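You operate a simulated robot arm through the tools that you are given. There is no shell and no other tool. Be economical: measure what you need, move in short steps, check, and stop when the job is done.

The job below is to be done with a simulated robot arm. You get a single attempt, and the scene is never put back.

## Task
Put the purple cloth on the table top next to the stand away on the narrow wooden table. Put the orange wheel on the table top between the blocks. Take the beige cloth from the yellow mat on the low grey table and put it on the table top between the blocks. Take the yellow clamp and put it on top of the white carton on the wooden board on the cage. Open the fifty-six bin, take the yellow stopper from the inside of the fifty-six bin and leave it on top of the white block and shut the bin again. Any order will do.

Only the result counts: the job must be done as asked and must still hold three seconds after the hand-in. Knocking over, shifting, dropping, spilling or breaking anything else fails it. A push-on lid holds only when it is set on centred and level and pressed home; a screw cap is set on level and turned clockwise until tight. Flat cloth is picked up by pressing the open fingertips on it (5 to 10 N) and closing them slowly along it; thin cloth reads only 2 to 8 mm in the jaws.

## Robot
A 5-joint arm with a two-finger parallel gripper on a trunk, on a base that drives. Base frame: it is fixed to the floor where the robot stands at the start and does not move with it; the origin is under the middle of the robot, x ahead of it, y to its left, z up; the surface under the hand at the start is at about z = 760. Readings come in mm, degrees, newtons and seconds.
It reaches about 1134 mm from its shoulder. Its first joint turns from -149.0 to 149.0 degrees. Places, roughly: beige cloth (8x11x3 cm) [-1600, -1300, 300]; fifty-six bin [-12500, 4200, 800]; narrow wooden table [-9500, -5700, 700]; orange wheel (20x20x7 cm) [800, 0, 800]; purple cloth (8x11x3 cm) [500, 100, 800]; table top between the blocks [-1400, -600, 800]; white block (4x9x4 cm) [-13200, 4500, 1000]; white carton [-9250, 4500, 750]; yellow clamp (7x6x2 cm) [-12600, 4200, 900]; yellow stopper (3x3x3 cm) [-12500, 4200, 800]. Payload 1.57 kg.
Tool frame: the origin (TCP) lies between the finger pads and is the grasp point; the fingertips stand 30 mm ahead of it; z points along the fingers, y is the line along which they close. Largest opening 110 mm; finger width 24, thickness 12; the body of the gripper, 48 by 112 mm, starts 78 mm behind the TCP.
Orientation is that of the tool frame in the base frame, as [roll, pitch, yaw] about the fixed x, y, z axes, in that order (R = Rz(yaw) Ry(pitch) Rx(roll)). With the fingers straight down and closing along the base's y, the tool's x points along the base's -x, its y along +y and its z along -z.

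## Interface
- The arm moves only by the tool apply_moves. Its argument "plan" is text: rows parted by semicolons, each of 7 numbers parted by spaces: the closure in counts, from 0 (fully open) to 255 (shut), then the shift along the base's x, y, z in mm, then the turn, a rotation vector about the base's x, y, z in degrees. In form: hand tx ty tz wx wy wz; .... A call has 1 to 20 rows; each row is the pose to reach, as a shift and turn from the pose commanded when the call began. Each row takes 0.2 s and may step no farther than 50 mm and 8.6 degrees from the row before; otherwise, or with a gripper value out of range, the whole call is refused. A pose out of reach is approached as far as the arm can. The call stops where the force on the tool passes 40 N (or 10 N more than at its start, if that is more) or the arm is blocked; 0.2 s more then pass. The fingers move at their own pace (about 153 mm/s each) and stop on an object; they squeeze with about 41 N. The grip force told is the motor's: it shows also when the fingers shut on nothing. Time passes only in rows, and 0.2 s behind the last, so rows that repeat a pose let the fingers close. It gives the time, the measured TCP pose, the force on the tool (base axes), the opening and the grip force at its end, in the units of the frame above (readings bear some noise), with the torque about the TCP (base axes, N m) and any sound that the robot's microphone picked up.
- Cameras (640 x 400 px; columns grow to the right, rows downward): "scene" is now at [18.5, 156.6, 1803.9]; the picture's right is [-0.14, -0.99, 0.00], its down [-0.81, 0.11, -0.57] and it looks along [0.57, -0.08, -0.82] (base axes); focal length 259 px, centre (320, 200). "wrist" rides on the gripper at [70, 16, -141] in the tool frame; the picture's right is [-0.23, 0.97, 0.00], its down [-0.86, -0.20, -0.48] and it looks along [-0.47, -0.11, 0.88] (tool axes); focal length 222 px, centre (320, 200). There is no depth. A picture from a camera that has moved, and an enlarged one, comes with that camera's place and axes in the base frame and with its lens. The place of the scene camera against the robot may be out by one fixed shift of up to 25 mm in any direction.
- capture(camera): a new picture of that camera. No time passes.
- move_column(by): slides the trunk up (or, below 0, down) by that many mm; the arm and the scene camera ride with it, the base frame stays. It gives what a move gives, with no picture.
- roll_base(legs): drives the robot by 1 to 6 legs, each [ahead, turn to the left] in mm and degrees, along the robot's own axes; the way and the turn of a leg run together, so that a leg with both is an arc; at most 1500 mm and 180 degrees a leg. The arm and the cameras ride along, it lands a little off, and it stops where it bumps. It gives what a move gives.
- aim_head(pan, tilt): turns the head with the scene camera to pan (to the left, within 155 degrees either way) and tilt (down, from -29 to 69), counted from straight ahead of the robot. It gives what a move gives.
- inspect(camera, box): a new picture of the part [left, top, right, bottom] of that camera's present view, enlarged. No time passes.
- close_job(): hands the job in; it is judged then, once.

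Go step by step. Nothing tells you exact positions but the pictures and the camera data: compare them with the known pose of the tool, close in by small moves and look again before you grip or let go. The budget is 186 turns and 144 pictures, counting those below and the enlarged ones. Unless the task says otherwise, let go and move clear before handing in, and close with one line.

The tools are called after "Request:" as name(argument=value, ...) on one line, values as JSON. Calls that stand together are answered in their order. apply_moves: Moves the arm, as the interface text tells. Its arguments: {"type":"object","properties":{"plan":{"type":"string"}},"required":["plan"]} The other tools are called the same way: move_column (by) slides the trunk up or down; roll_base (legs) drives the base; aim_head (pan, tilt) turns the head that bears the scene camera; capture (camera) takes a picture; inspect (camera, box) takes an enlarged picture of a part of a camera's view; close_job () hands the job in.

At the start:

```text
clock: 0.0
ee_pos: [669.2, -120.2, 1079.9]
orientation: [180.0, 0.0, -179.7]
wrist_force: [0.8, 0.1, -0.5]
ft_torque: [0.03, 0.0, 0.01]
width: 109.9
finger_force: 0.1
trunk travel left (down, up): [-814.0, 156.0]
robot x, y, heading: [3.2, 6.8, -0.2]
head pan, tilt: [-7.8, 55.0]
```

scene: 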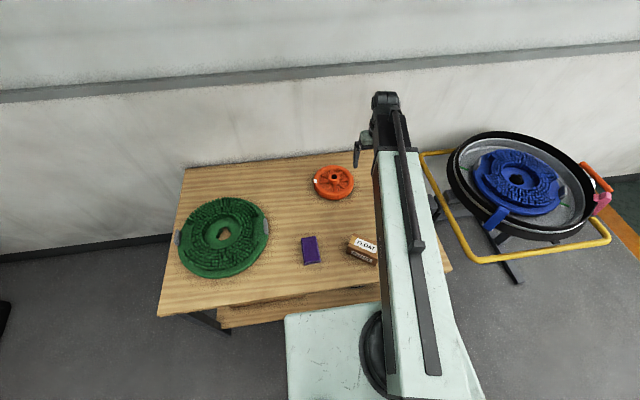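
wrist: 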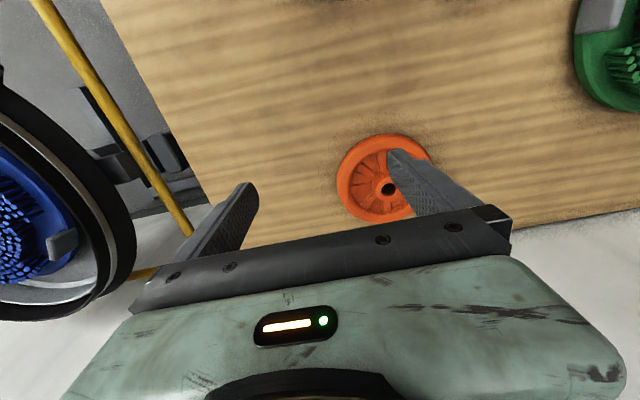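

I see the table ahead with the purple cloth near (489, 133) and the orange wheel near (820, -20). I'll look closer at both.

Request:
inspect(camera="scene", box=[280, 140, 400, 280])

Request:
inspect(camera="wrist", box=[300, 110, 480, 240])

Request:
aim_head(pan=-150, tilt=30)

Request:
capture(camera="scene")

Request:
aim_head(pan=150, tilt=25)

Request:
capture(camera="scene")

```text
2.86 times, centred on (340, 210) of scene
camera zoom: at [18.5, 156.6, 1803.9], right [-0.14, -0.99, 0.0], down [-0.81, 0.11, -0.57], along [0.57, -0.08, -0.82], focal length 739 px, centre (263, 171)
```

zoom: 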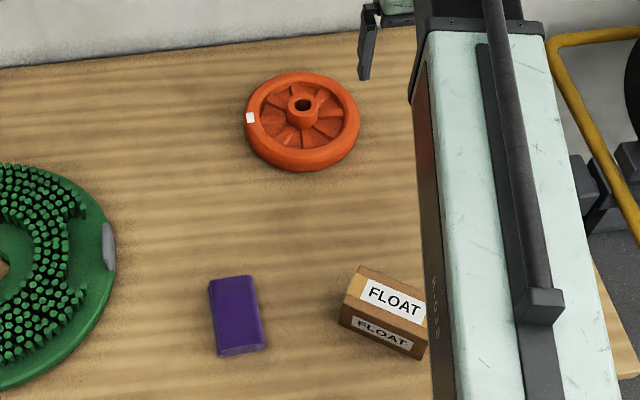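

```text
3.08 times, centred on (390, 175) of wrist
camera zoom: at [598.8, -103.5, 1221.5], right [0.22, 0.98, 0.0], down [0.86, -0.19, 0.48], along [0.47, -0.11, -0.88], focal length 684 px, centre (105, 277)
```

zoom: 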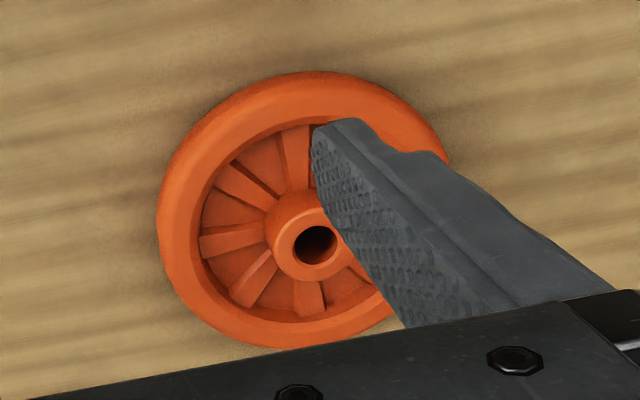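

```text
clock: 2.2
ee_pos: [668.8, -119.7, 1079.8]
orientation: [-179.9, 0.0, -179.6]
wrist_force: [0.0, -0.9, 0.1]
ft_torque: [0.01, -0.01, -0.01]
width: 110.3
finger_force: 0.0
trunk travel left (down, up): [-814.0, 156.0]
robot x, y, heading: [-0.7, 7.1, 0.1]
head pan, tilt: [-150.0, 30.0]
```

```text
139 pictures are left
camera scene: at [-131.2, 121.3, 1840.0], right [-0.5, 0.87, 0.0], down [0.43, 0.25, -0.87], along [-0.75, -0.43, -0.5], focal length 259 px, centre (320, 200)
```

scene: 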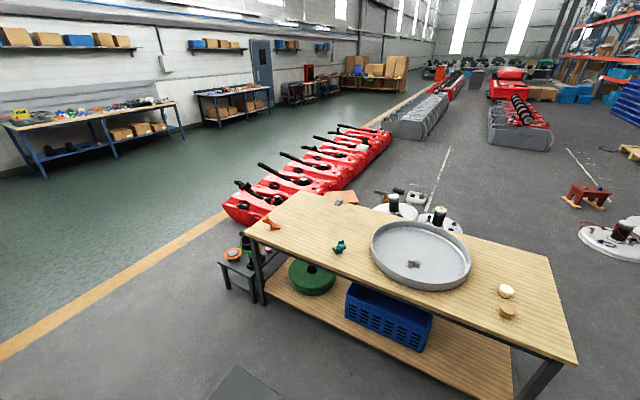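

```text
clock: 6.3
ee_pos: [668.7, -119.7, 1080.2]
orientation: [-179.9, 0.0, -179.6]
wrist_force: [-0.3, -0.7, -0.1]
ft_torque: [0.01, 0.05, -0.02]
width: 110.0
finger_force: 0.0
trunk travel left (down, up): [-814.0, 156.0]
robot x, y, heading: [-3.9, 8.1, -0.0]
head pan, tilt: [150.0, 25.0]
```

```text
138 pictures are left
camera scene: at [-132.6, 212.7, 1848.0], right [0.5, 0.87, 0.0], down [0.37, -0.21, -0.91], along [-0.78, 0.45, -0.42], focal length 259 px, centre (320, 200)
```

scene: 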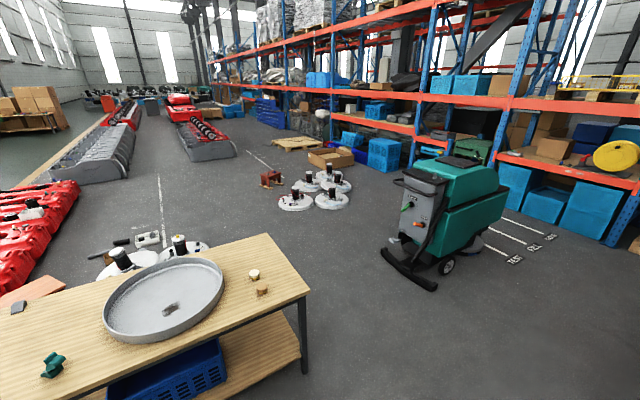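

The wheel's hub is near (815, -17), with its top around z 830. I'll move above it and look with the wrist camera.

Request:
apply_moves(plan="0 37 26 -32 0 0 0;0 73 52 -48 0 0 0;0 110 77 -60 0 0 0;0 146 103 -70 0 0 0;0 146 103 -110 0 0 0;0 146 103 -110 0 0 0")

Request:
capture(camera="wrist")

Request:
aim_head(pan=-5, tilt=50)

Request:
capture(camera="scene")

```text
refused: row 1 steps farther than a row can; nothing moved
```

```text
137 pictures are left
camera wrist: at [598.8, -103.5, 1221.6], right [0.22, 0.98, 0.0], down [0.86, -0.19, 0.48], along [0.47, -0.11, -0.88], focal length 222 px, centre (320, 200)
```

wrist: 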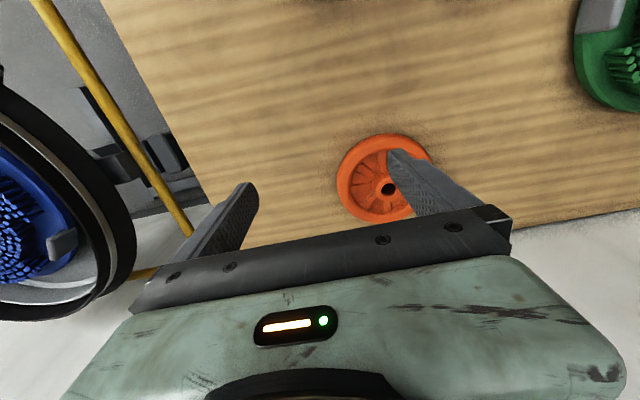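

```text
clock: 8.7
ee_pos: [668.6, -119.0, 1080.4]
orientation: [-179.9, 0.0, -179.7]
wrist_force: [0.5, -0.8, -0.3]
ft_torque: [-0.01, 0.01, 0.02]
width: 109.9
finger_force: 0.0
trunk travel left (down, up): [-814.0, 156.0]
robot x, y, heading: [0.7, 4.2, -0.4]
head pan, tilt: [-5.0, 50.0]
```

```text
136 pictures are left
camera scene: at [23.8, 159.7, 1810.5], right [-0.09, -1.0, 0.0], down [-0.76, 0.07, -0.64], along [0.64, -0.06, -0.77], focal length 259 px, centre (320, 200)
```

scene: 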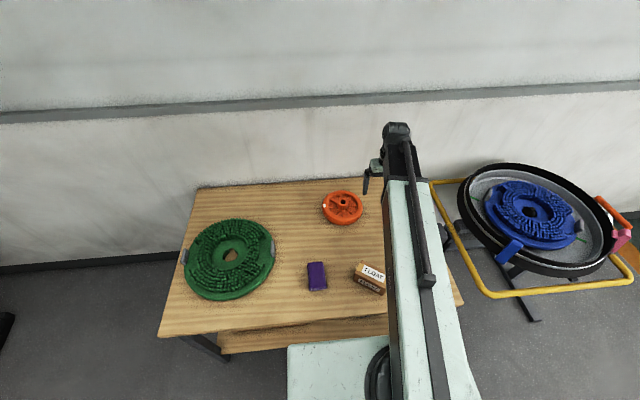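

I must keep each step under 50 mm. I'll retry with smaller rows.

Request:
apply_moves(plan="0 30 21 -20 0 0 0;0 60 42 -40 0 0 0;0 90 63 -60 0 0 0;0 120 84 -80 0 0 0;0 146 103 -100 0 0 0;0 146 103 -120 0 0 0;0 146 103 -120 0 0 0")

Request:
capture(camera="wrist")

```text
clock: 10.3
ee_pos: [810.5, -17.0, 1080.6]
orientation: [180.0, 0.1, -179.6]
wrist_force: [-0.6, -0.7, -0.3]
ft_torque: [0.0, 0.02, 0.0]
width: 110.1
finger_force: 0.0
out of reach, approached as far as the arm can: row 1, 2, 3, 4, 5, 6, 7
trunk travel left (down, up): [-814.0, 156.0]
robot x, y, heading: [-0.1, 4.4, 0.1]
head pan, tilt: [-5.0, 50.0]
```

```text
135 pictures are left
camera wrist: at [741.1, -1.7, 1221.6], right [0.22, 0.98, 0.0], down [0.86, -0.19, 0.48], along [0.47, -0.11, -0.88], focal length 222 px, centre (320, 200)
```

wrist: 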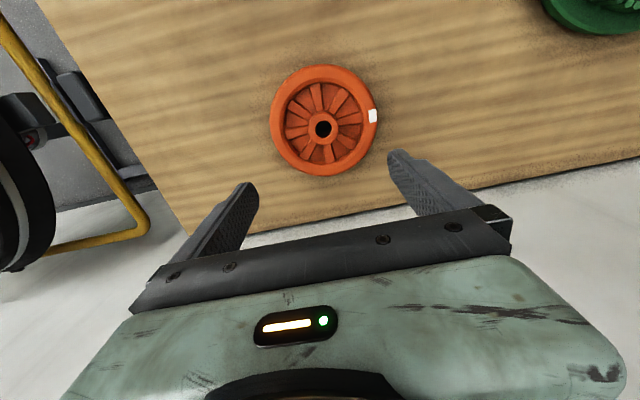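

The arm cannot lower itself here, so height may come from the trunk. I'll test a small upward shift and zoom in on the wheel.

Request:
apply_moves(plan="0 0 0 20 0 0 0;0 0 0 20 0 0 0")

Request:
inspect(camera="wrist", box=[250, 50, 400, 190])

```text
clock: 10.9
ee_pos: [810.9, -16.7, 1080.0]
orientation: [180.0, 0.0, -179.5]
wrist_force: [0.3, 0.2, 0.2]
ft_torque: [-0.02, -0.01, 0.0]
width: 110.3
finger_force: 0.1
out of reach, approached as far as the arm can: row 1, 2
trunk travel left (down, up): [-814.0, 156.0]
robot x, y, heading: [-4.7, 6.8, -0.2]
head pan, tilt: [-5.0, 50.0]
```

```text
2.86 times, centred on (325, 120) of wrist
camera zoom: at [741.2, -1.8, 1221.5], right [0.22, 0.98, 0.0], down [0.86, -0.19, 0.48], along [0.47, -0.11, -0.88], focal length 635 px, centre (306, 429)
```

zoom: 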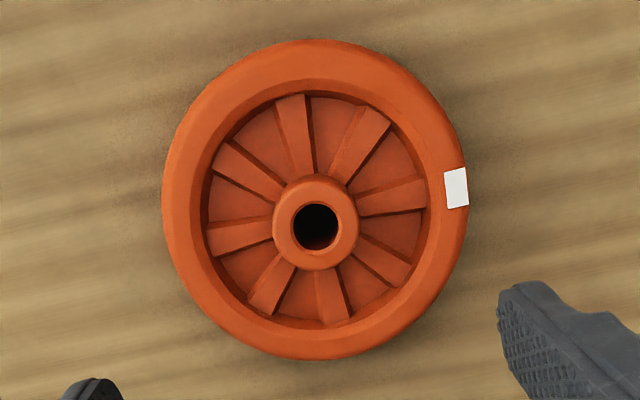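

Only the trunk changes height. I'll centre on the hub, narrow the jaws to about 80 mm, and go down to just above the wheel.

Request:
apply_moves(plan="70 6 2 0 0 0 -6;70 6 2 0 0 0 -12;70 6 2 0 0 0 -20;70 6 2 0 0 0 -20")

Request:
move_column(by=-190)

Request:
capture(camera="wrist")

Request:
inspect(camera="scene", box=[280, 100, 440, 260])

```text
clock: 11.9
ee_pos: [817.8, -15.1, 1080.8]
orientation: [180.0, 0.0, 160.3]
wrist_force: [-0.2, 0.8, 0.5]
ft_torque: [-0.01, -0.03, -0.01]
width: 79.8
finger_force: 0.0
trunk travel left (down, up): [-814.0, 156.0]
robot x, y, heading: [3.4, 7.1, 0.0]
head pan, tilt: [-5.0, 50.0]
```

```text
clock: 14.0
ee_pos: [816.9, -16.1, 891.2]
orientation: [180.0, 0.0, 160.4]
wrist_force: [0.0, -0.5, -0.5]
ft_torque: [0.02, 0.05, 0.01]
width: 79.6
finger_force: 0.2
trunk travel left (down, up): [-624.0, 346.0]
robot x, y, heading: [-1.0, 5.1, -0.0]
head pan, tilt: [-5.0, 50.0]
```

```text
133 pictures are left
camera wrist: at [756.8, 23.1, 1031.6], right [0.54, 0.84, 0.0], down [0.74, -0.47, 0.48], along [0.4, -0.26, -0.88], focal length 222 px, centre (320, 200)
```

wrist: 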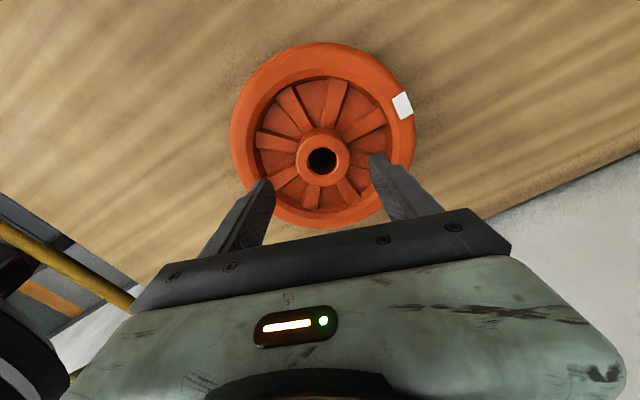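

```text
2.50 times, centred on (360, 180) of scene
camera zoom: at [23.8, 159.7, 1620.5], right [-0.09, -1.0, 0.0], down [-0.76, 0.07, -0.64], along [0.64, -0.06, -0.77], focal length 647 px, centre (220, 250)
```

zoom: 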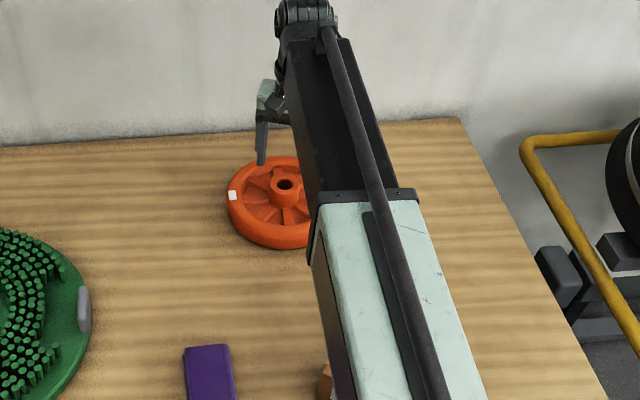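

The hub is centred between the fingers. I'll go down in steps and watch the force.

Request:
move_column(by=-50)

Request:
capture(camera="wrist")

```text
clock: 14.9
ee_pos: [818.4, -16.0, 840.2]
orientation: [179.9, 0.0, 160.4]
wrist_force: [0.0, -0.6, 1.2]
ft_torque: [0.0, -0.02, 0.0]
width: 79.7
finger_force: 0.1
trunk travel left (down, up): [-574.0, 396.0]
robot x, y, heading: [-3.6, 1.6, 0.1]
head pan, tilt: [-5.0, 50.0]
```

```text
131 pictures are left
camera wrist: at [756.8, 23.1, 981.5], right [0.54, 0.84, 0.0], down [0.74, -0.47, 0.48], along [0.4, -0.26, -0.88], focal length 222 px, centre (320, 200)
```

wrist: 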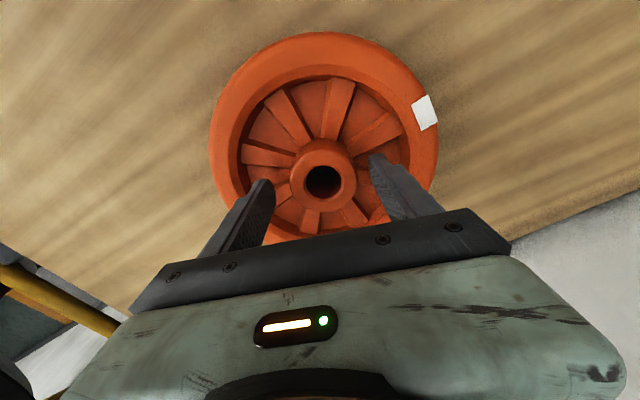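

Request:
move_column(by=-14)

Request:
inspect(camera="wrist", box=[200, 100, 450, 250])

```text
clock: 15.6
ee_pos: [817.7, -15.7, 825.2]
orientation: [-180.0, -0.1, 160.5]
wrist_force: [0.4, -0.5, -0.1]
ft_torque: [0.02, 0.02, -0.01]
width: 80.2
finger_force: 0.0
trunk travel left (down, up): [-560.0, 410.0]
robot x, y, heading: [-0.5, 4.0, 0.0]
head pan, tilt: [-5.0, 50.0]
```

```text
2.56 times, centred on (325, 175) of wrist
camera zoom: at [756.8, 23.1, 967.5], right [0.54, 0.84, 0.0], down [0.74, -0.47, 0.48], along [0.4, -0.26, -0.88], focal length 569 px, centre (307, 264)
```

zoom: 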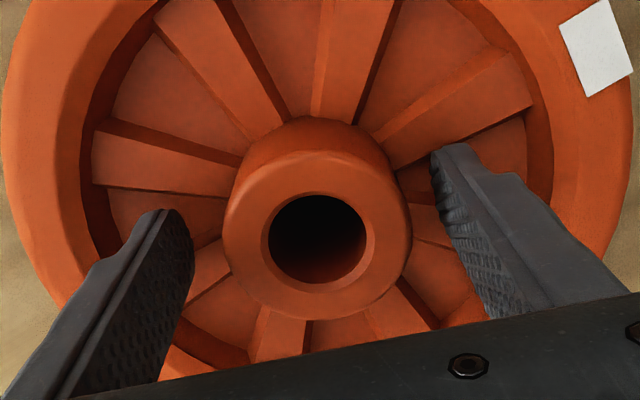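

Request:
move_column(by=-8)

Request:
apply_moves(plan="110 0 0 0 0 0 0;140 0 0 0 0 0 0;255 0 0 0 0 0 0;255 0 0 0 0 0 0;255 0 0 0 0 0 0")

Request:
inspect(camera="wrist", box=[200, 100, 450, 250])

```text
clock: 16.0
ee_pos: [816.1, -14.7, 822.9]
orientation: [-180.0, 0.4, 160.4]
wrist_force: [-2.0, 0.0, 28.1]
ft_torque: [-0.1, 0.45, 0.03]
width: 79.7
finger_force: 0.0
trunk travel left (down, up): [-554.0, 416.0]
robot x, y, heading: [-1.7, 1.5, -0.1]
head pan, tilt: [-5.0, 50.0]
stopped: the force on the tool passed its limit at 55 N (the readings are from after the stop); the commanded pose is now the measured one
```

```text
clock: 16.8
ee_pos: [817.6, -13.6, 823.4]
orientation: [179.8, 0.7, 160.5]
wrist_force: [6.3, 7.6, 42.9]
ft_torque: [-1.0, 1.1, -0.21]
width: 52.6
finger_force: 41.3
trunk travel left (down, up): [-554.0, 416.0]
robot x, y, heading: [1.9, 1.1, 0.0]
head pan, tilt: [-5.0, 50.0]
stopped in row 3: the force on the tool passed its limit at 44 N (the readings are from after the stop); the commanded pose is now the measured one
```

```text
2.56 times, centred on (325, 175) of wrist
camera zoom: at [756.2, 25.3, 963.6], right [0.54, 0.84, 0.01], down [0.73, -0.47, 0.49], along [0.41, -0.26, -0.87], focal length 569 px, centre (307, 264)
```

zoom: 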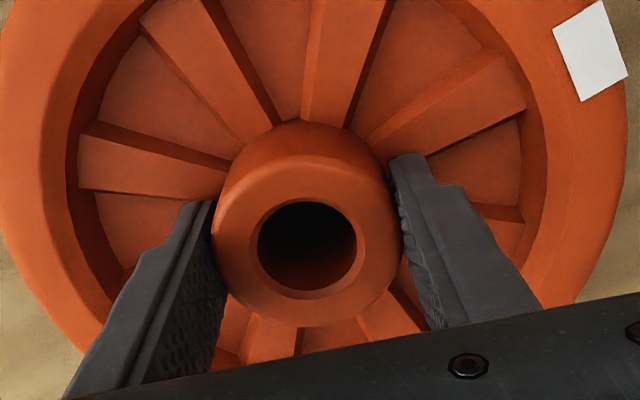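

Hub gripped at 52.6 mm. I'll lift.

Request:
move_column(by=10)

Request:
move_column(by=130)

Request:
capture(camera="wrist")

Request:
capture(camera="scene")

```text
clock: 17.4
ee_pos: [821.1, -14.4, 829.5]
orientation: [179.9, 0.3, 160.5]
wrist_force: [0.2, -0.5, -6.8]
ft_torque: [0.02, 0.01, -0.01]
width: 52.5
finger_force: 41.0
trunk travel left (down, up): [-564.0, 406.0]
robot x, y, heading: [0.5, 2.3, -0.0]
head pan, tilt: [-5.0, 50.0]
```

```text
clock: 19.0
ee_pos: [820.9, -14.9, 960.6]
orientation: [179.9, 0.4, 160.4]
wrist_force: [-0.2, -0.6, -7.8]
ft_torque: [0.02, 0.01, 0.01]
width: 52.2
finger_force: 40.6
trunk travel left (down, up): [-694.0, 276.0]
robot x, y, heading: [-1.7, 3.0, -0.1]
head pan, tilt: [-5.0, 50.0]
```

```text
128 pictures are left
camera wrist: at [759.1, 23.9, 1100.5], right [0.54, 0.84, 0.0], down [0.74, -0.47, 0.48], along [0.41, -0.26, -0.88], focal length 222 px, centre (320, 200)
```

wrist: 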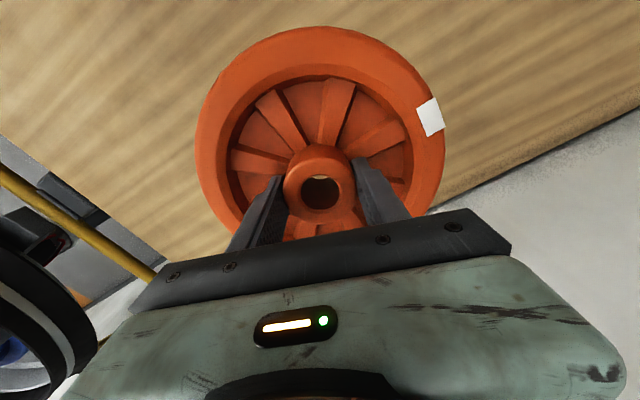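

```text
127 pictures are left
camera scene: at [25.0, 159.7, 1690.4], right [-0.09, -1.0, 0.0], down [-0.76, 0.07, -0.64], along [0.64, -0.06, -0.77], focal length 259 px, centre (320, 200)
```

scene: 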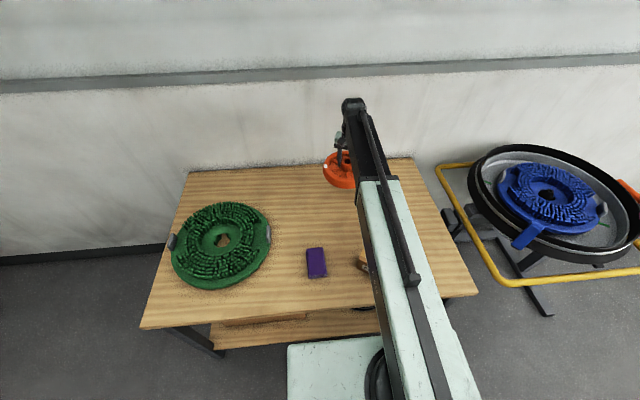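

The wheel is held and weighs about 0.75 kg. I'll pull the arm in, raise the trunk and back away from the table.

Request:
apply_moves(plan="255 -45 -9 0 0 0 0;255 -90 -18 0 0 0 0;255 -135 -27 0 0 0 0;255 -180 -36 0 0 0 0;255 -225 -45 0 0 0 0;255 -270 -54 0 0 0 0;255 -315 -63 0 0 0 0;255 -360 -72 0 0 0 0")

Request:
move_column(by=140)

Request:
aim_head(pan=0, tilt=69)

Request:
capture(camera="scene")

```text
clock: 20.8
ee_pos: [564.0, -106.3, 960.0]
orientation: [179.9, 0.2, 160.4]
wrist_force: [0.1, 0.6, -7.0]
ft_torque: [-0.01, 0.01, -0.01]
width: 52.4
finger_force: 41.0
out of reach, approached as far as the arm can: row 6, 7, 8
trunk travel left (down, up): [-694.0, 276.0]
robot x, y, heading: [-1.5, 6.3, -0.1]
head pan, tilt: [-5.0, 50.0]
```

```text
clock: 22.4
ee_pos: [563.9, -105.1, 1100.4]
orientation: [179.8, 0.2, 160.4]
wrist_force: [0.3, -0.1, -6.8]
ft_torque: [-0.01, -0.05, -0.02]
width: 52.6
finger_force: 40.8
trunk travel left (down, up): [-834.0, 136.0]
robot x, y, heading: [0.8, 3.5, -0.1]
head pan, tilt: [-5.0, 50.0]
```

```text
clock: 23.3
ee_pos: [564.2, -105.0, 1100.6]
orientation: [179.8, 0.2, 160.3]
wrist_force: [0.7, -0.1, -8.0]
ft_torque: [0.01, 0.04, -0.02]
width: 52.4
finger_force: 40.9
trunk travel left (down, up): [-834.0, 136.0]
robot x, y, heading: [3.0, 3.4, 0.2]
head pan, tilt: [0.0, 68.8]
```

```text
126 pictures are left
camera scene: at [3.8, 166.3, 1808.6], right [0.0, -1.0, 0.0], down [-0.93, 0.0, -0.36], along [0.36, 0.0, -0.93], focal length 259 px, centre (320, 200)
```

scene: 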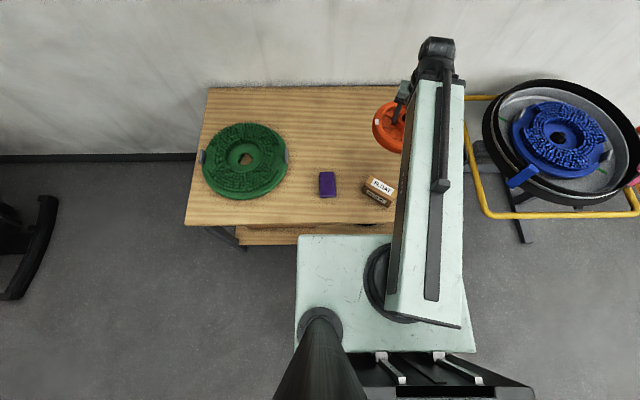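

I'll back away, turn toward the second table and look at the route.

Request:
roll_base(legs=[[-350, 0], [0, -90]])

Request:
aim_head(pan=-40, tilt=45)

Request:
capture(camera="scene")

```text
clock: 29.3
ee_pos: [-449.7, -560.4, 1100.9]
orientation: [179.8, 0.2, 71.3]
wrist_force: [0.2, 0.6, -7.2]
ft_torque: [-0.04, 0.02, -0.02]
width: 52.2
finger_force: 41.3
trunk travel left (down, up): [-834.0, 136.0]
robot x, y, heading: [-322.6, 4.6, -88.9]
head pan, tilt: [0.0, 68.8]
```

```text
clock: 30.4
ee_pos: [-449.7, -560.8, 1100.3]
orientation: [179.9, 0.2, 71.3]
wrist_force: [-0.6, 0.3, -7.5]
ft_torque: [-0.02, -0.01, 0.0]
width: 52.1
finger_force: 41.5
trunk travel left (down, up): [-834.0, 136.0]
robot x, y, heading: [-319.9, 4.4, -88.6]
head pan, tilt: [-40.0, 45.0]
```

```text
125 pictures are left
camera scene: at [-213.3, -18.5, 1837.4], right [-0.78, 0.62, 0.0], down [0.44, 0.55, -0.71], along [-0.44, -0.55, -0.71], focal length 259 px, centre (320, 200)
```

scene: 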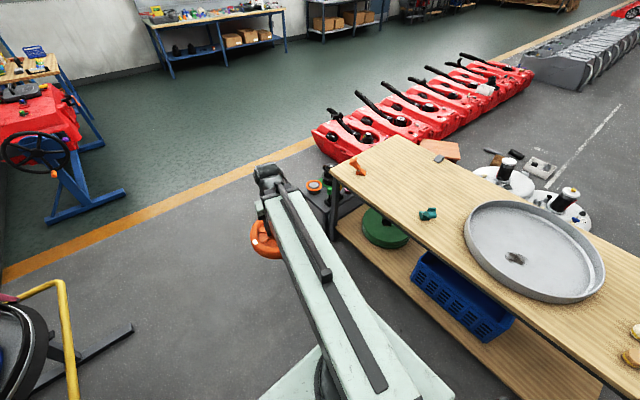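

Request:
inspect(camera="scene", box=[290, 130, 470, 240])

Request:
roll_base(legs=[[700, 0], [0, -90]])

Request:
aim_head(pan=0, tilt=45)

Request:
capture(camera="scene")

```text
3.56 times, centred on (380, 185) of scene
camera zoom: at [-213.3, -18.5, 1837.4], right [-0.78, 0.62, 0.0], down [0.44, 0.55, -0.71], along [-0.44, -0.55, -0.71], focal length 920 px, centre (107, 253)
```

zoom: 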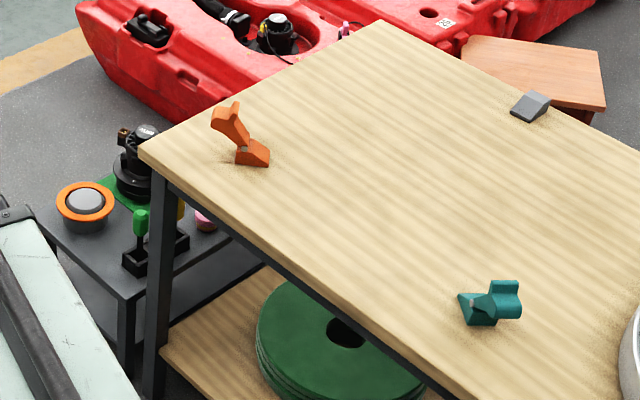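

```text
clock: 38.0
ee_pos: [-875.6, -560.0, 1100.0]
orientation: [179.9, 0.1, -19.1]
wrist_force: [0.3, 0.0, -7.0]
ft_torque: [0.0, -0.02, 0.01]
width: 51.8
finger_force: 41.1
trunk travel left (down, up): [-834.0, 136.0]
robot x, y, heading: [-311.1, -712.3, -178.1]
head pan, tilt: [-40.0, 45.0]
```

```text
clock: 39.1
ee_pos: [-875.8, -558.6, 1100.5]
orientation: [179.8, 0.2, -19.0]
wrist_force: [-0.1, 0.8, -7.7]
ft_torque: [0.0, -0.01, -0.01]
width: 51.9
finger_force: 41.0
trunk travel left (down, up): [-834.0, 136.0]
robot x, y, heading: [-309.0, -714.3, -178.0]
head pan, tilt: [0.0, 45.0]
```

```text
123 pictures are left
camera scene: at [-349.9, -890.4, 1837.4], right [-0.03, 1.0, 0.0], down [0.71, 0.02, -0.71], along [-0.71, -0.02, -0.71], focal length 259 px, centre (320, 200)
```

scene: 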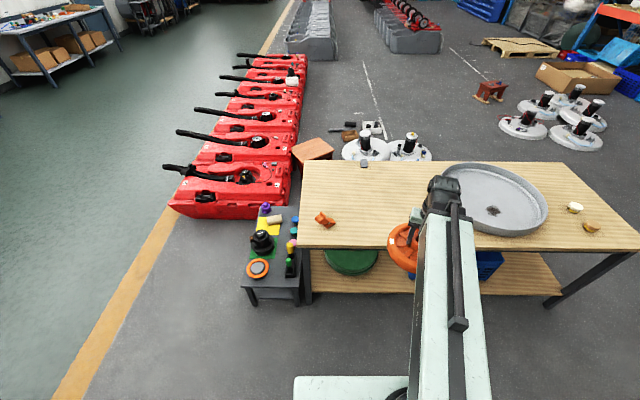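

The route is clear. The marker blocks on the table are orange near (-1273, -890), teal near (-1252, -385) and grey near (-1788, -633). I'll put the wheel around (-1360, -560) and leave room for the cloth near (-1400, -735).

Request:
roll_base(legs=[[300, 0]])

Request:
aim_head(pan=0, tilt=60)

Request:
capture(camera="scene")

```text
clock: 41.1
ee_pos: [-1177.0, -569.2, 1098.9]
orientation: [179.9, 0.2, -18.9]
wrist_force: [-0.1, 0.9, -7.6]
ft_torque: [-0.01, -0.02, -0.01]
width: 51.8
finger_force: 41.2
trunk travel left (down, up): [-834.0, 136.0]
robot x, y, heading: [-610.3, -721.7, -178.3]
head pan, tilt: [0.0, 45.0]
```

```text
clock: 41.9
ee_pos: [-1176.2, -568.1, 1100.1]
orientation: [179.9, 0.2, -19.0]
wrist_force: [0.5, -0.4, -6.9]
ft_torque: [-0.01, -0.02, 0.03]
width: 52.0
finger_force: 41.2
trunk travel left (down, up): [-834.0, 136.0]
robot x, y, heading: [-612.5, -720.3, -178.4]
head pan, tilt: [0.0, 60.0]
```

```text
122 pictures are left
camera scene: at [-635.5, -898.7, 1818.0], right [-0.03, 1.0, 0.0], down [0.87, 0.03, -0.5], along [-0.5, -0.02, -0.87], focal length 259 px, centre (320, 200)
```

scene: 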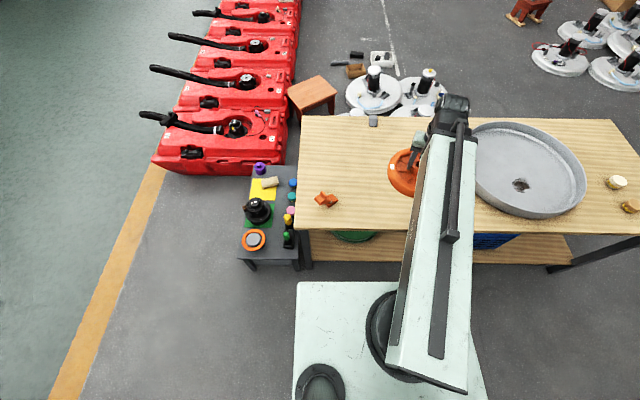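

Request:
apply_moves(plan="255 -46 2 0 0 0 0;255 -92 4 0 0 0 0;255 -138 6 0 0 0 0;255 -184 8 0 0 0 0;255 -184 8 0 0 0 0")

Request:
move_column(by=-230)

Request:
capture(camera="wrist")

Request:
capture(camera="scene")

```text
clock: 43.1
ee_pos: [-1360.2, -560.5, 1100.2]
orientation: [179.9, 0.2, -18.9]
wrist_force: [0.4, 0.5, -6.7]
ft_torque: [0.01, -0.04, 0.0]
width: 51.8
finger_force: 40.8
trunk travel left (down, up): [-834.0, 136.0]
robot x, y, heading: [-608.8, -723.8, -178.4]
head pan, tilt: [0.0, 60.0]
```

```text
clock: 45.5
ee_pos: [-1360.8, -561.0, 870.3]
orientation: [179.9, 0.2, -18.9]
wrist_force: [0.1, -0.1, -7.8]
ft_torque: [0.0, 0.03, 0.01]
width: 51.8
finger_force: 41.1
trunk travel left (down, up): [-604.0, 366.0]
robot x, y, heading: [-609.8, -724.0, -178.6]
head pan, tilt: [0.0, 60.0]
```

```text
121 pictures are left
camera wrist: at [-1299.2, -597.7, 1011.0], right [-0.53, -0.85, 0.0], down [-0.74, 0.47, 0.48], along [-0.41, 0.25, -0.88], focal length 222 px, centre (320, 200)
```

wrist: 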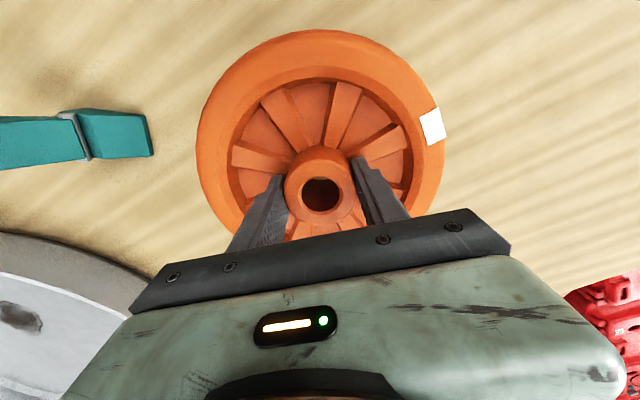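

```text
120 pictures are left
camera scene: at [-635.6, -898.7, 1588.0], right [-0.03, 1.0, 0.0], down [0.87, 0.03, -0.5], along [-0.5, -0.02, -0.87], focal length 259 px, centre (320, 200)
```

scene: 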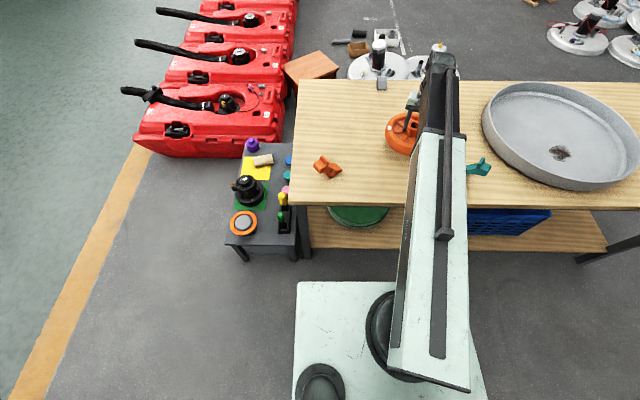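

Request:
move_column(by=-34)

Request:
move_column(by=-12)

```text
clock: 46.3
ee_pos: [-1358.9, -559.1, 835.7]
orientation: [179.9, 0.2, -18.8]
wrist_force: [0.3, 1.1, -7.0]
ft_torque: [0.0, -0.02, -0.01]
width: 51.7
finger_force: 41.3
trunk travel left (down, up): [-570.0, 400.0]
robot x, y, heading: [-607.9, -721.2, -178.4]
head pan, tilt: [0.0, 60.0]
```

```text
clock: 46.9
ee_pos: [-1358.4, -559.5, 824.0]
orientation: [180.0, 0.2, -18.9]
wrist_force: [-0.9, -0.2, -6.4]
ft_torque: [0.03, 0.15, 0.03]
width: 51.9
finger_force: 40.5
trunk travel left (down, up): [-558.0, 412.0]
robot x, y, heading: [-610.0, -721.1, -178.5]
head pan, tilt: [0.0, 60.0]
```

Request:
move_column(by=-3)

Request:
move_column(by=-2)

```text
clock: 47.5
ee_pos: [-1358.5, -559.6, 822.6]
orientation: [179.9, 0.5, -19.0]
wrist_force: [1.2, -2.2, 19.9]
ft_torque: [0.18, 0.07, 0.19]
width: 51.9
finger_force: 41.3
trunk travel left (down, up): [-555.0, 415.0]
robot x, y, heading: [-606.7, -718.1, -178.4]
head pan, tilt: [0.0, 60.0]
stopped: the force on the tool passed its limit at 41 N (the readings are from after the stop); the commanded pose is now the measured one
```

```text
clock: 48.0
ee_pos: [-1359.4, -559.6, 823.4]
orientation: [179.9, 0.8, -18.9]
wrist_force: [3.3, -2.1, 31.6]
ft_torque: [0.34, 0.48, 0.15]
width: 51.7
finger_force: 41.0
trunk travel left (down, up): [-554.0, 416.0]
robot x, y, heading: [-612.7, -719.3, -178.4]
head pan, tilt: [0.0, 60.0]
stopped: the force on the tool passed its limit at 49 N (the readings are from after the stop); the commanded pose is now the measured one
```

Seated on the table. I'll open to about 80 mm and rise.

Request:
apply_moves(plan="70 0 0 0 0 0 0;70 0 0 0 0 0 0;70 0 0 0 0 0 0")

Request:
move_column(by=270)

Request:
capture(camera="wrist")

Request:
inspect(camera="scene", box=[220, 100, 500, 270])

```text
clock: 48.8
ee_pos: [-1360.1, -561.5, 823.3]
orientation: [179.8, 0.6, -18.8]
wrist_force: [-4.4, -12.6, 35.3]
ft_torque: [0.58, -0.6, -0.06]
width: 70.8
finger_force: 0.0
trunk travel left (down, up): [-554.0, 416.0]
robot x, y, heading: [-608.9, -719.1, -178.4]
head pan, tilt: [0.0, 60.0]
```

```text
clock: 51.5
ee_pos: [-1361.3, -559.8, 1091.5]
orientation: [179.8, 0.6, -18.8]
wrist_force: [0.0, 0.1, 0.3]
ft_torque: [-0.03, 0.0, 0.01]
width: 79.6
finger_force: 0.0
trunk travel left (down, up): [-824.0, 146.0]
robot x, y, heading: [-612.9, -719.7, -178.4]
head pan, tilt: [0.0, 60.0]
```

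```text
119 pictures are left
camera wrist: at [-1300.1, -597.5, 1231.6], right [-0.53, -0.85, 0.0], down [-0.74, 0.46, 0.49], along [-0.41, 0.25, -0.87], focal length 222 px, centre (320, 200)
```

wrist: 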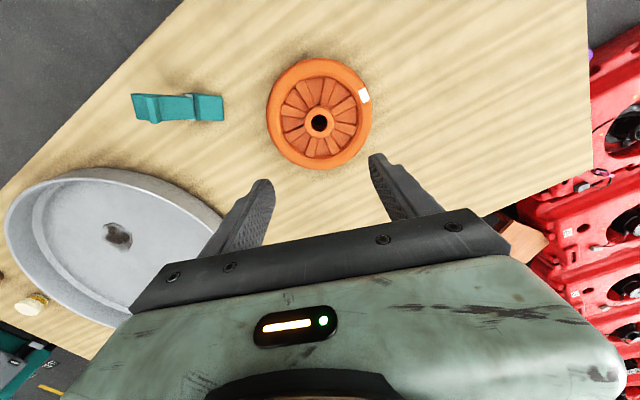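

```text
2.29 times, centred on (360, 185) of scene
camera zoom: at [-635.0, -898.9, 1808.6], right [-0.03, 1.0, 0.0], down [0.87, 0.03, -0.5], along [-0.5, -0.02, -0.87], focal length 591 px, centre (229, 234)
```

zoom: 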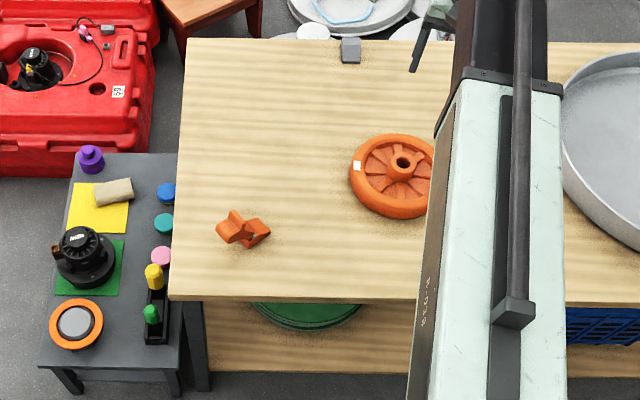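

The wheel is placed well inside the blocks. Next is the beige cloth near (-1640, -1293) on the low table. I'll retract, go around, and come at it from the free left side.

Request:
apply_moves(plan="0 46 -2 0 0 0 0;0 92 -4 0 0 0 0;0 138 -6 0 0 0 0;0 184 -8 0 0 0 0;0 184 -8 0 0 0 0")

Request:
roll_base(legs=[[-220, 0], [0, 90], [1290, 0], [0, -90]])

Request:
aim_head(pan=0, tilt=45)

Request:
capture(camera="scene")

```text
clock: 52.7
ee_pos: [-1177.4, -566.6, 1091.2]
orientation: [179.9, 0.5, -18.9]
wrist_force: [0.0, -0.3, -0.1]
ft_torque: [0.01, 0.0, -0.03]
width: 110.1
finger_force: 0.1
trunk travel left (down, up): [-824.0, 146.0]
robot x, y, heading: [-616.9, -721.8, -178.3]
head pan, tilt: [0.0, 60.0]
```

```text
clock: 68.2
ee_pos: [-901.5, -1849.4, 1091.4]
orientation: [179.9, 0.5, -18.1]
wrist_force: [0.5, 0.2, -0.3]
ft_torque: [0.01, 0.03, -0.03]
width: 110.0
finger_force: 0.1
trunk travel left (down, up): [-824.0, 146.0]
robot x, y, heading: [-332.3, -2003.2, -177.1]
head pan, tilt: [0.0, 60.0]
```

```text
clock: 68.9
ee_pos: [-902.8, -1849.4, 1092.4]
orientation: [180.0, 0.5, -18.3]
wrist_force: [-0.3, 0.3, 0.0]
ft_torque: [0.02, -0.01, 0.0]
width: 109.9
finger_force: 0.0
trunk travel left (down, up): [-824.0, 146.0]
robot x, y, heading: [-329.8, -2002.6, -177.0]
head pan, tilt: [0.0, 45.0]
```

```text
117 pictures are left
camera scene: at [-368.0, -2183.3, 1828.0], right [-0.05, 1.0, 0.0], down [0.71, 0.03, -0.71], along [-0.71, -0.03, -0.71], focal length 259 px, centre (320, 200)
```

scene: 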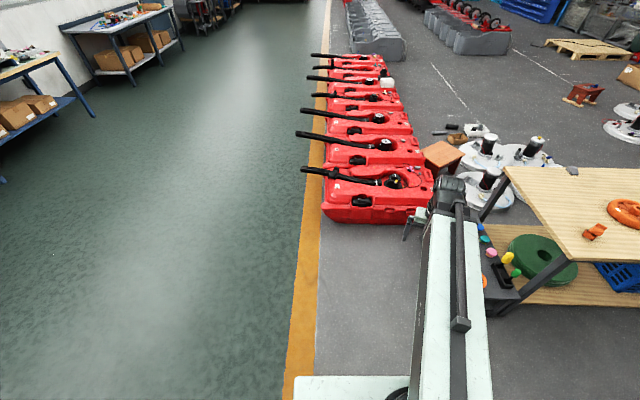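

Clear floor up to the red machines at about x -1900. I'll drive on and turn toward the low table.

Request:
roll_base(legs=[[940, -3], [0, -55]])

Request:
aim_head(pan=-10, tilt=55)

Request:
capture(camera="scene")

```text
clock: 76.3
ee_pos: [-1444.1, -1460.4, 1093.0]
orientation: [179.9, 0.5, -76.4]
wrist_force: [-1.2, -0.9, 0.3]
ft_torque: [0.03, -0.03, 0.04]
width: 110.0
finger_force: 0.1
trunk travel left (down, up): [-824.0, 146.0]
robot x, y, heading: [-1280.6, -2029.5, 124.8]
head pan, tilt: [0.0, 45.0]
```

```text
clock: 77.0
ee_pos: [-1443.5, -1459.5, 1091.4]
orientation: [179.9, 0.5, -76.3]
wrist_force: [0.4, 0.2, -0.4]
ft_torque: [0.0, -0.03, 0.01]
width: 109.8
finger_force: 0.1
trunk travel left (down, up): [-824.0, 146.0]
robot x, y, heading: [-1282.4, -2029.0, 125.2]
head pan, tilt: [-10.0, 55.0]
```

```text
116 pictures are left
camera scene: at [-1433.8, -2105.9, 1814.7], right [0.91, 0.42, 0.0], down [0.35, -0.74, -0.57], along [-0.24, 0.52, -0.82], focal length 259 px, centre (320, 200)
```

scene: 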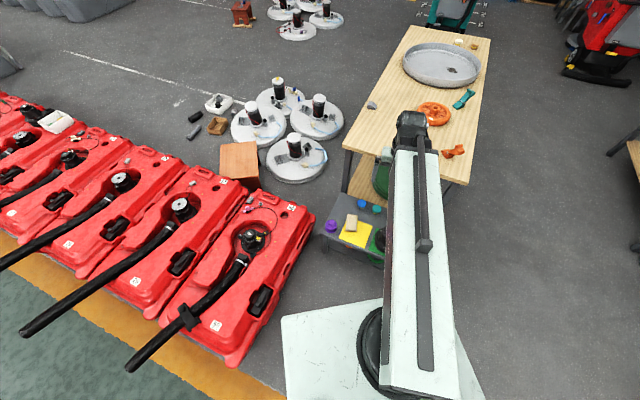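

Triangulating puts the cloth near (-1590, -1273, 375). I'll extend above it and lower the trunk partway to look.

Request:
apply_moves(plan="0 -29 37 0 0 0 0;0 -58 74 0 0 0 0;0 -87 111 0 0 0 0;0 -116 148 0 0 0 0;0 -147 187 0 0 0 0;0 -147 187 0 0 0 0")

Request:
move_column(by=-380)

Request:
capture(camera="wrist")

Request:
capture(camera="scene")

```text
clock: 78.4
ee_pos: [-1592.7, -1272.3, 1091.4]
orientation: [179.9, 0.5, -76.4]
wrist_force: [0.2, -0.5, 0.3]
ft_torque: [0.0, 0.0, -0.01]
width: 110.0
finger_force: 0.1
trunk travel left (down, up): [-824.0, 146.0]
robot x, y, heading: [-1282.4, -2034.2, 124.8]
head pan, tilt: [-10.0, 55.0]
```

```text
clock: 82.1
ee_pos: [-1590.9, -1272.2, 710.8]
orientation: [179.9, 0.5, -76.3]
wrist_force: [0.3, 0.1, 0.7]
ft_torque: [0.03, 0.0, -0.02]
width: 110.3
finger_force: 0.1
trunk travel left (down, up): [-444.0, 526.0]
robot x, y, heading: [-1280.3, -2030.9, 124.8]
head pan, tilt: [-10.0, 55.0]
```

```text
115 pictures are left
camera wrist: at [-1591.3, -1344.9, 851.6], right [-1.0, -0.01, 0.0], down [-0.01, 0.87, 0.49], along [-0.01, 0.49, -0.87], focal length 222 px, centre (320, 200)
```

wrist: 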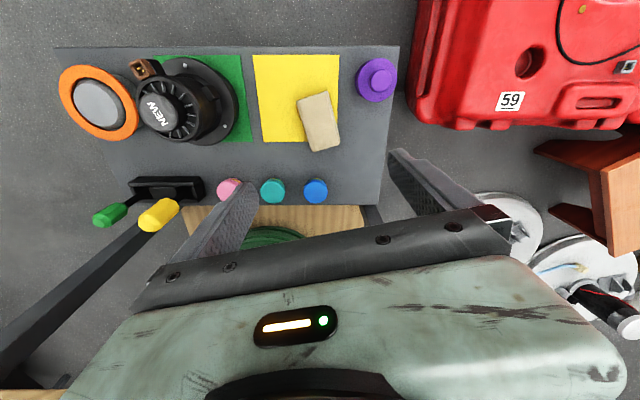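

```text
114 pictures are left
camera scene: at [-1433.8, -2105.7, 1434.7], right [0.91, 0.42, 0.0], down [0.34, -0.74, -0.57], along [-0.24, 0.52, -0.82], focal length 259 px, centre (320, 200)
```

scene: 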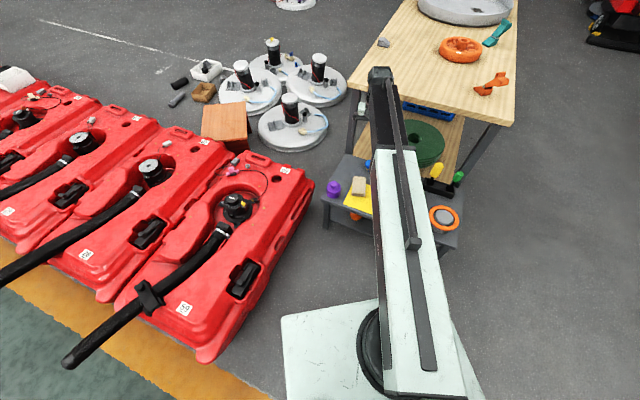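

The cloth is almost centred and its short side lines up with the jaws. I'll shift slightly and descend.

Request:
apply_moves(plan="0 -3 8 0 0 0 0;0 -3 8 0 0 0 0")

Request:
move_column(by=-250)

Request:
capture(camera="wrist")

Request:
inspect(camera="scene", box=[300, 100, 480, 260])

```text
clock: 82.7
ee_pos: [-1595.1, -1263.8, 710.7]
orientation: [179.8, 0.5, -76.4]
wrist_force: [0.1, 0.1, -0.1]
ft_torque: [0.0, -0.01, 0.01]
width: 109.9
finger_force: 0.0
trunk travel left (down, up): [-444.0, 526.0]
robot x, y, heading: [-1285.8, -2030.7, 125.0]
head pan, tilt: [-10.0, 55.0]
```

```text
clock: 85.3
ee_pos: [-1593.7, -1264.1, 460.2]
orientation: [179.9, 0.4, -76.4]
wrist_force: [0.3, 0.6, 0.2]
ft_torque: [0.02, 0.02, -0.01]
width: 109.8
finger_force: 0.1
trunk travel left (down, up): [-194.0, 776.0]
robot x, y, heading: [-1280.4, -2029.2, 124.9]
head pan, tilt: [-10.0, 55.0]
```

```text
113 pictures are left
camera wrist: at [-1594.3, -1336.7, 601.6], right [-1.0, -0.01, 0.0], down [-0.01, 0.87, 0.49], along [-0.01, 0.49, -0.87], focal length 222 px, centre (320, 200)
```

wrist: 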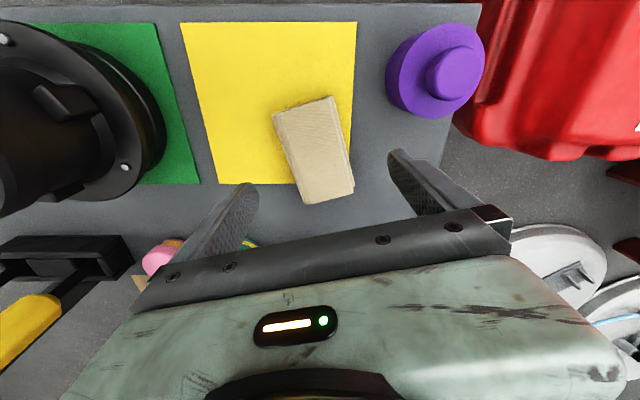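

```text
2.50 times, centred on (390, 180) of scene
camera zoom: at [-1433.8, -2105.7, 1184.7], right [0.91, 0.42, 0.0], down [0.34, -0.74, -0.57], along [-0.24, 0.52, -0.82], focal length 647 px, centre (145, 250)
```

zoom: 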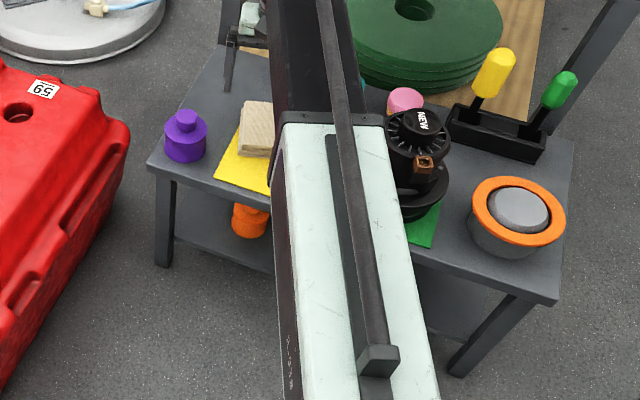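

Request:
move_column(by=-50)

Request:
inspect(camera="wrist", box=[200, 60, 460, 230])

```text
clock: 86.2
ee_pos: [-1593.9, -1264.1, 411.4]
orientation: [179.9, 0.4, -76.5]
wrist_force: [0.4, 0.7, -0.6]
ft_torque: [-0.04, -0.07, -0.02]
width: 109.8
finger_force: 0.1
trunk travel left (down, up): [-144.0, 826.0]
robot x, y, heading: [-1282.3, -2033.2, 125.0]
head pan, tilt: [-10.0, 55.0]
```

```text
2.35 times, centred on (330, 145) of wrist
camera zoom: at [-1594.3, -1336.7, 551.6], right [-1.0, -0.01, 0.0], down [-0.01, 0.87, 0.49], along [-0.01, 0.49, -0.87], focal length 523 px, centre (296, 329)
```

zoom: 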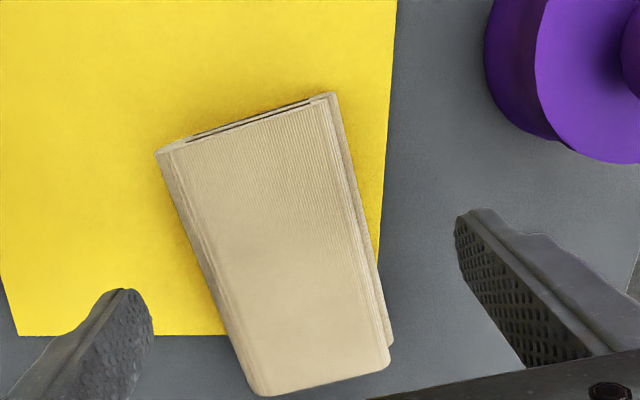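

Request:
apply_moves(plan="20 8 -2 0 0 0 0;20 8 -2 0 0 0 0")

Request:
move_column(by=-25)

Request:
inspect(camera="wrist", box=[200, 60, 460, 230])

```text
clock: 86.8
ee_pos: [-1585.9, -1264.5, 411.3]
orientation: [179.8, 0.5, -76.4]
wrist_force: [-0.3, 0.0, -0.8]
ft_torque: [0.07, 0.0, 0.0]
width: 101.3
finger_force: 0.1
trunk travel left (down, up): [-144.0, 826.0]
robot x, y, heading: [-1278.7, -2025.4, 124.9]
head pan, tilt: [-10.0, 55.0]
```

```text
clock: 87.5
ee_pos: [-1586.3, -1266.7, 385.5]
orientation: [179.9, 0.5, -76.4]
wrist_force: [-0.8, 0.7, 0.1]
ft_torque: [0.01, -0.01, -0.01]
width: 101.4
finger_force: 0.1
trunk travel left (down, up): [-119.0, 851.0]
robot x, y, heading: [-1282.3, -2030.0, 125.0]
head pan, tilt: [-10.0, 55.0]
```

```text
2.35 times, centred on (330, 145) of wrist
camera zoom: at [-1586.1, -1338.4, 526.5], right [-1.0, -0.01, 0.0], down [-0.01, 0.87, 0.49], along [-0.01, 0.49, -0.87], focal length 523 px, centre (296, 329)
```

zoom: 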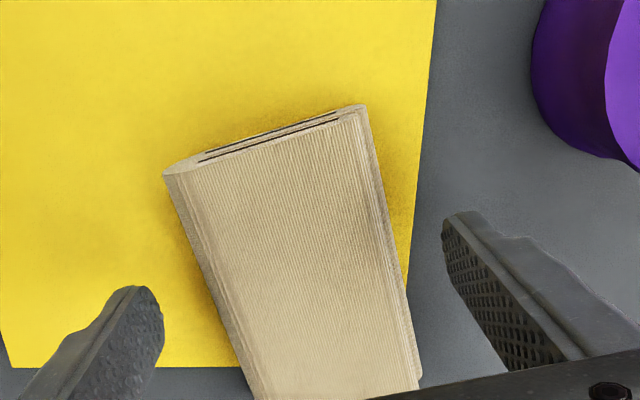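

Request:
move_column(by=-15)

Request:
move_column(by=-8)

Request:
inspect(camera="wrist", box=[200, 60, 460, 230])

```text
clock: 88.1
ee_pos: [-1587.1, -1266.2, 370.7]
orientation: [179.9, 0.5, -76.4]
wrist_force: [0.3, -0.5, -0.3]
ft_torque: [0.01, 0.01, -0.01]
width: 101.4
finger_force: 0.0
trunk travel left (down, up): [-104.0, 866.0]
robot x, y, heading: [-1278.4, -2030.3, 124.8]
head pan, tilt: [-10.0, 55.0]
```

```text
clock: 88.7
ee_pos: [-1587.2, -1265.9, 363.4]
orientation: [179.9, 0.6, -76.4]
wrist_force: [-0.6, 2.9, 13.2]
ft_torque: [0.16, -0.7, 0.14]
width: 101.6
finger_force: 0.2
trunk travel left (down, up): [-96.0, 874.0]
robot x, y, heading: [-1283.8, -2026.8, 125.1]
head pan, tilt: [-10.0, 55.0]
```

```text
2.35 times, centred on (330, 145) of wrist
camera zoom: at [-1586.0, -1338.7, 504.5], right [-1.0, -0.01, 0.0], down [-0.01, 0.87, 0.49], along [-0.01, 0.49, -0.87], focal length 523 px, centre (296, 329)
```

zoom: 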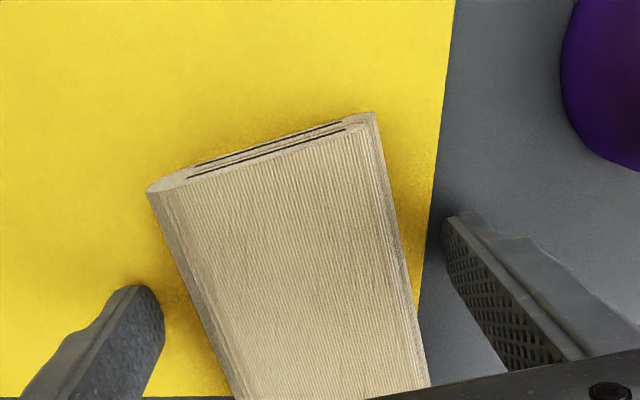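

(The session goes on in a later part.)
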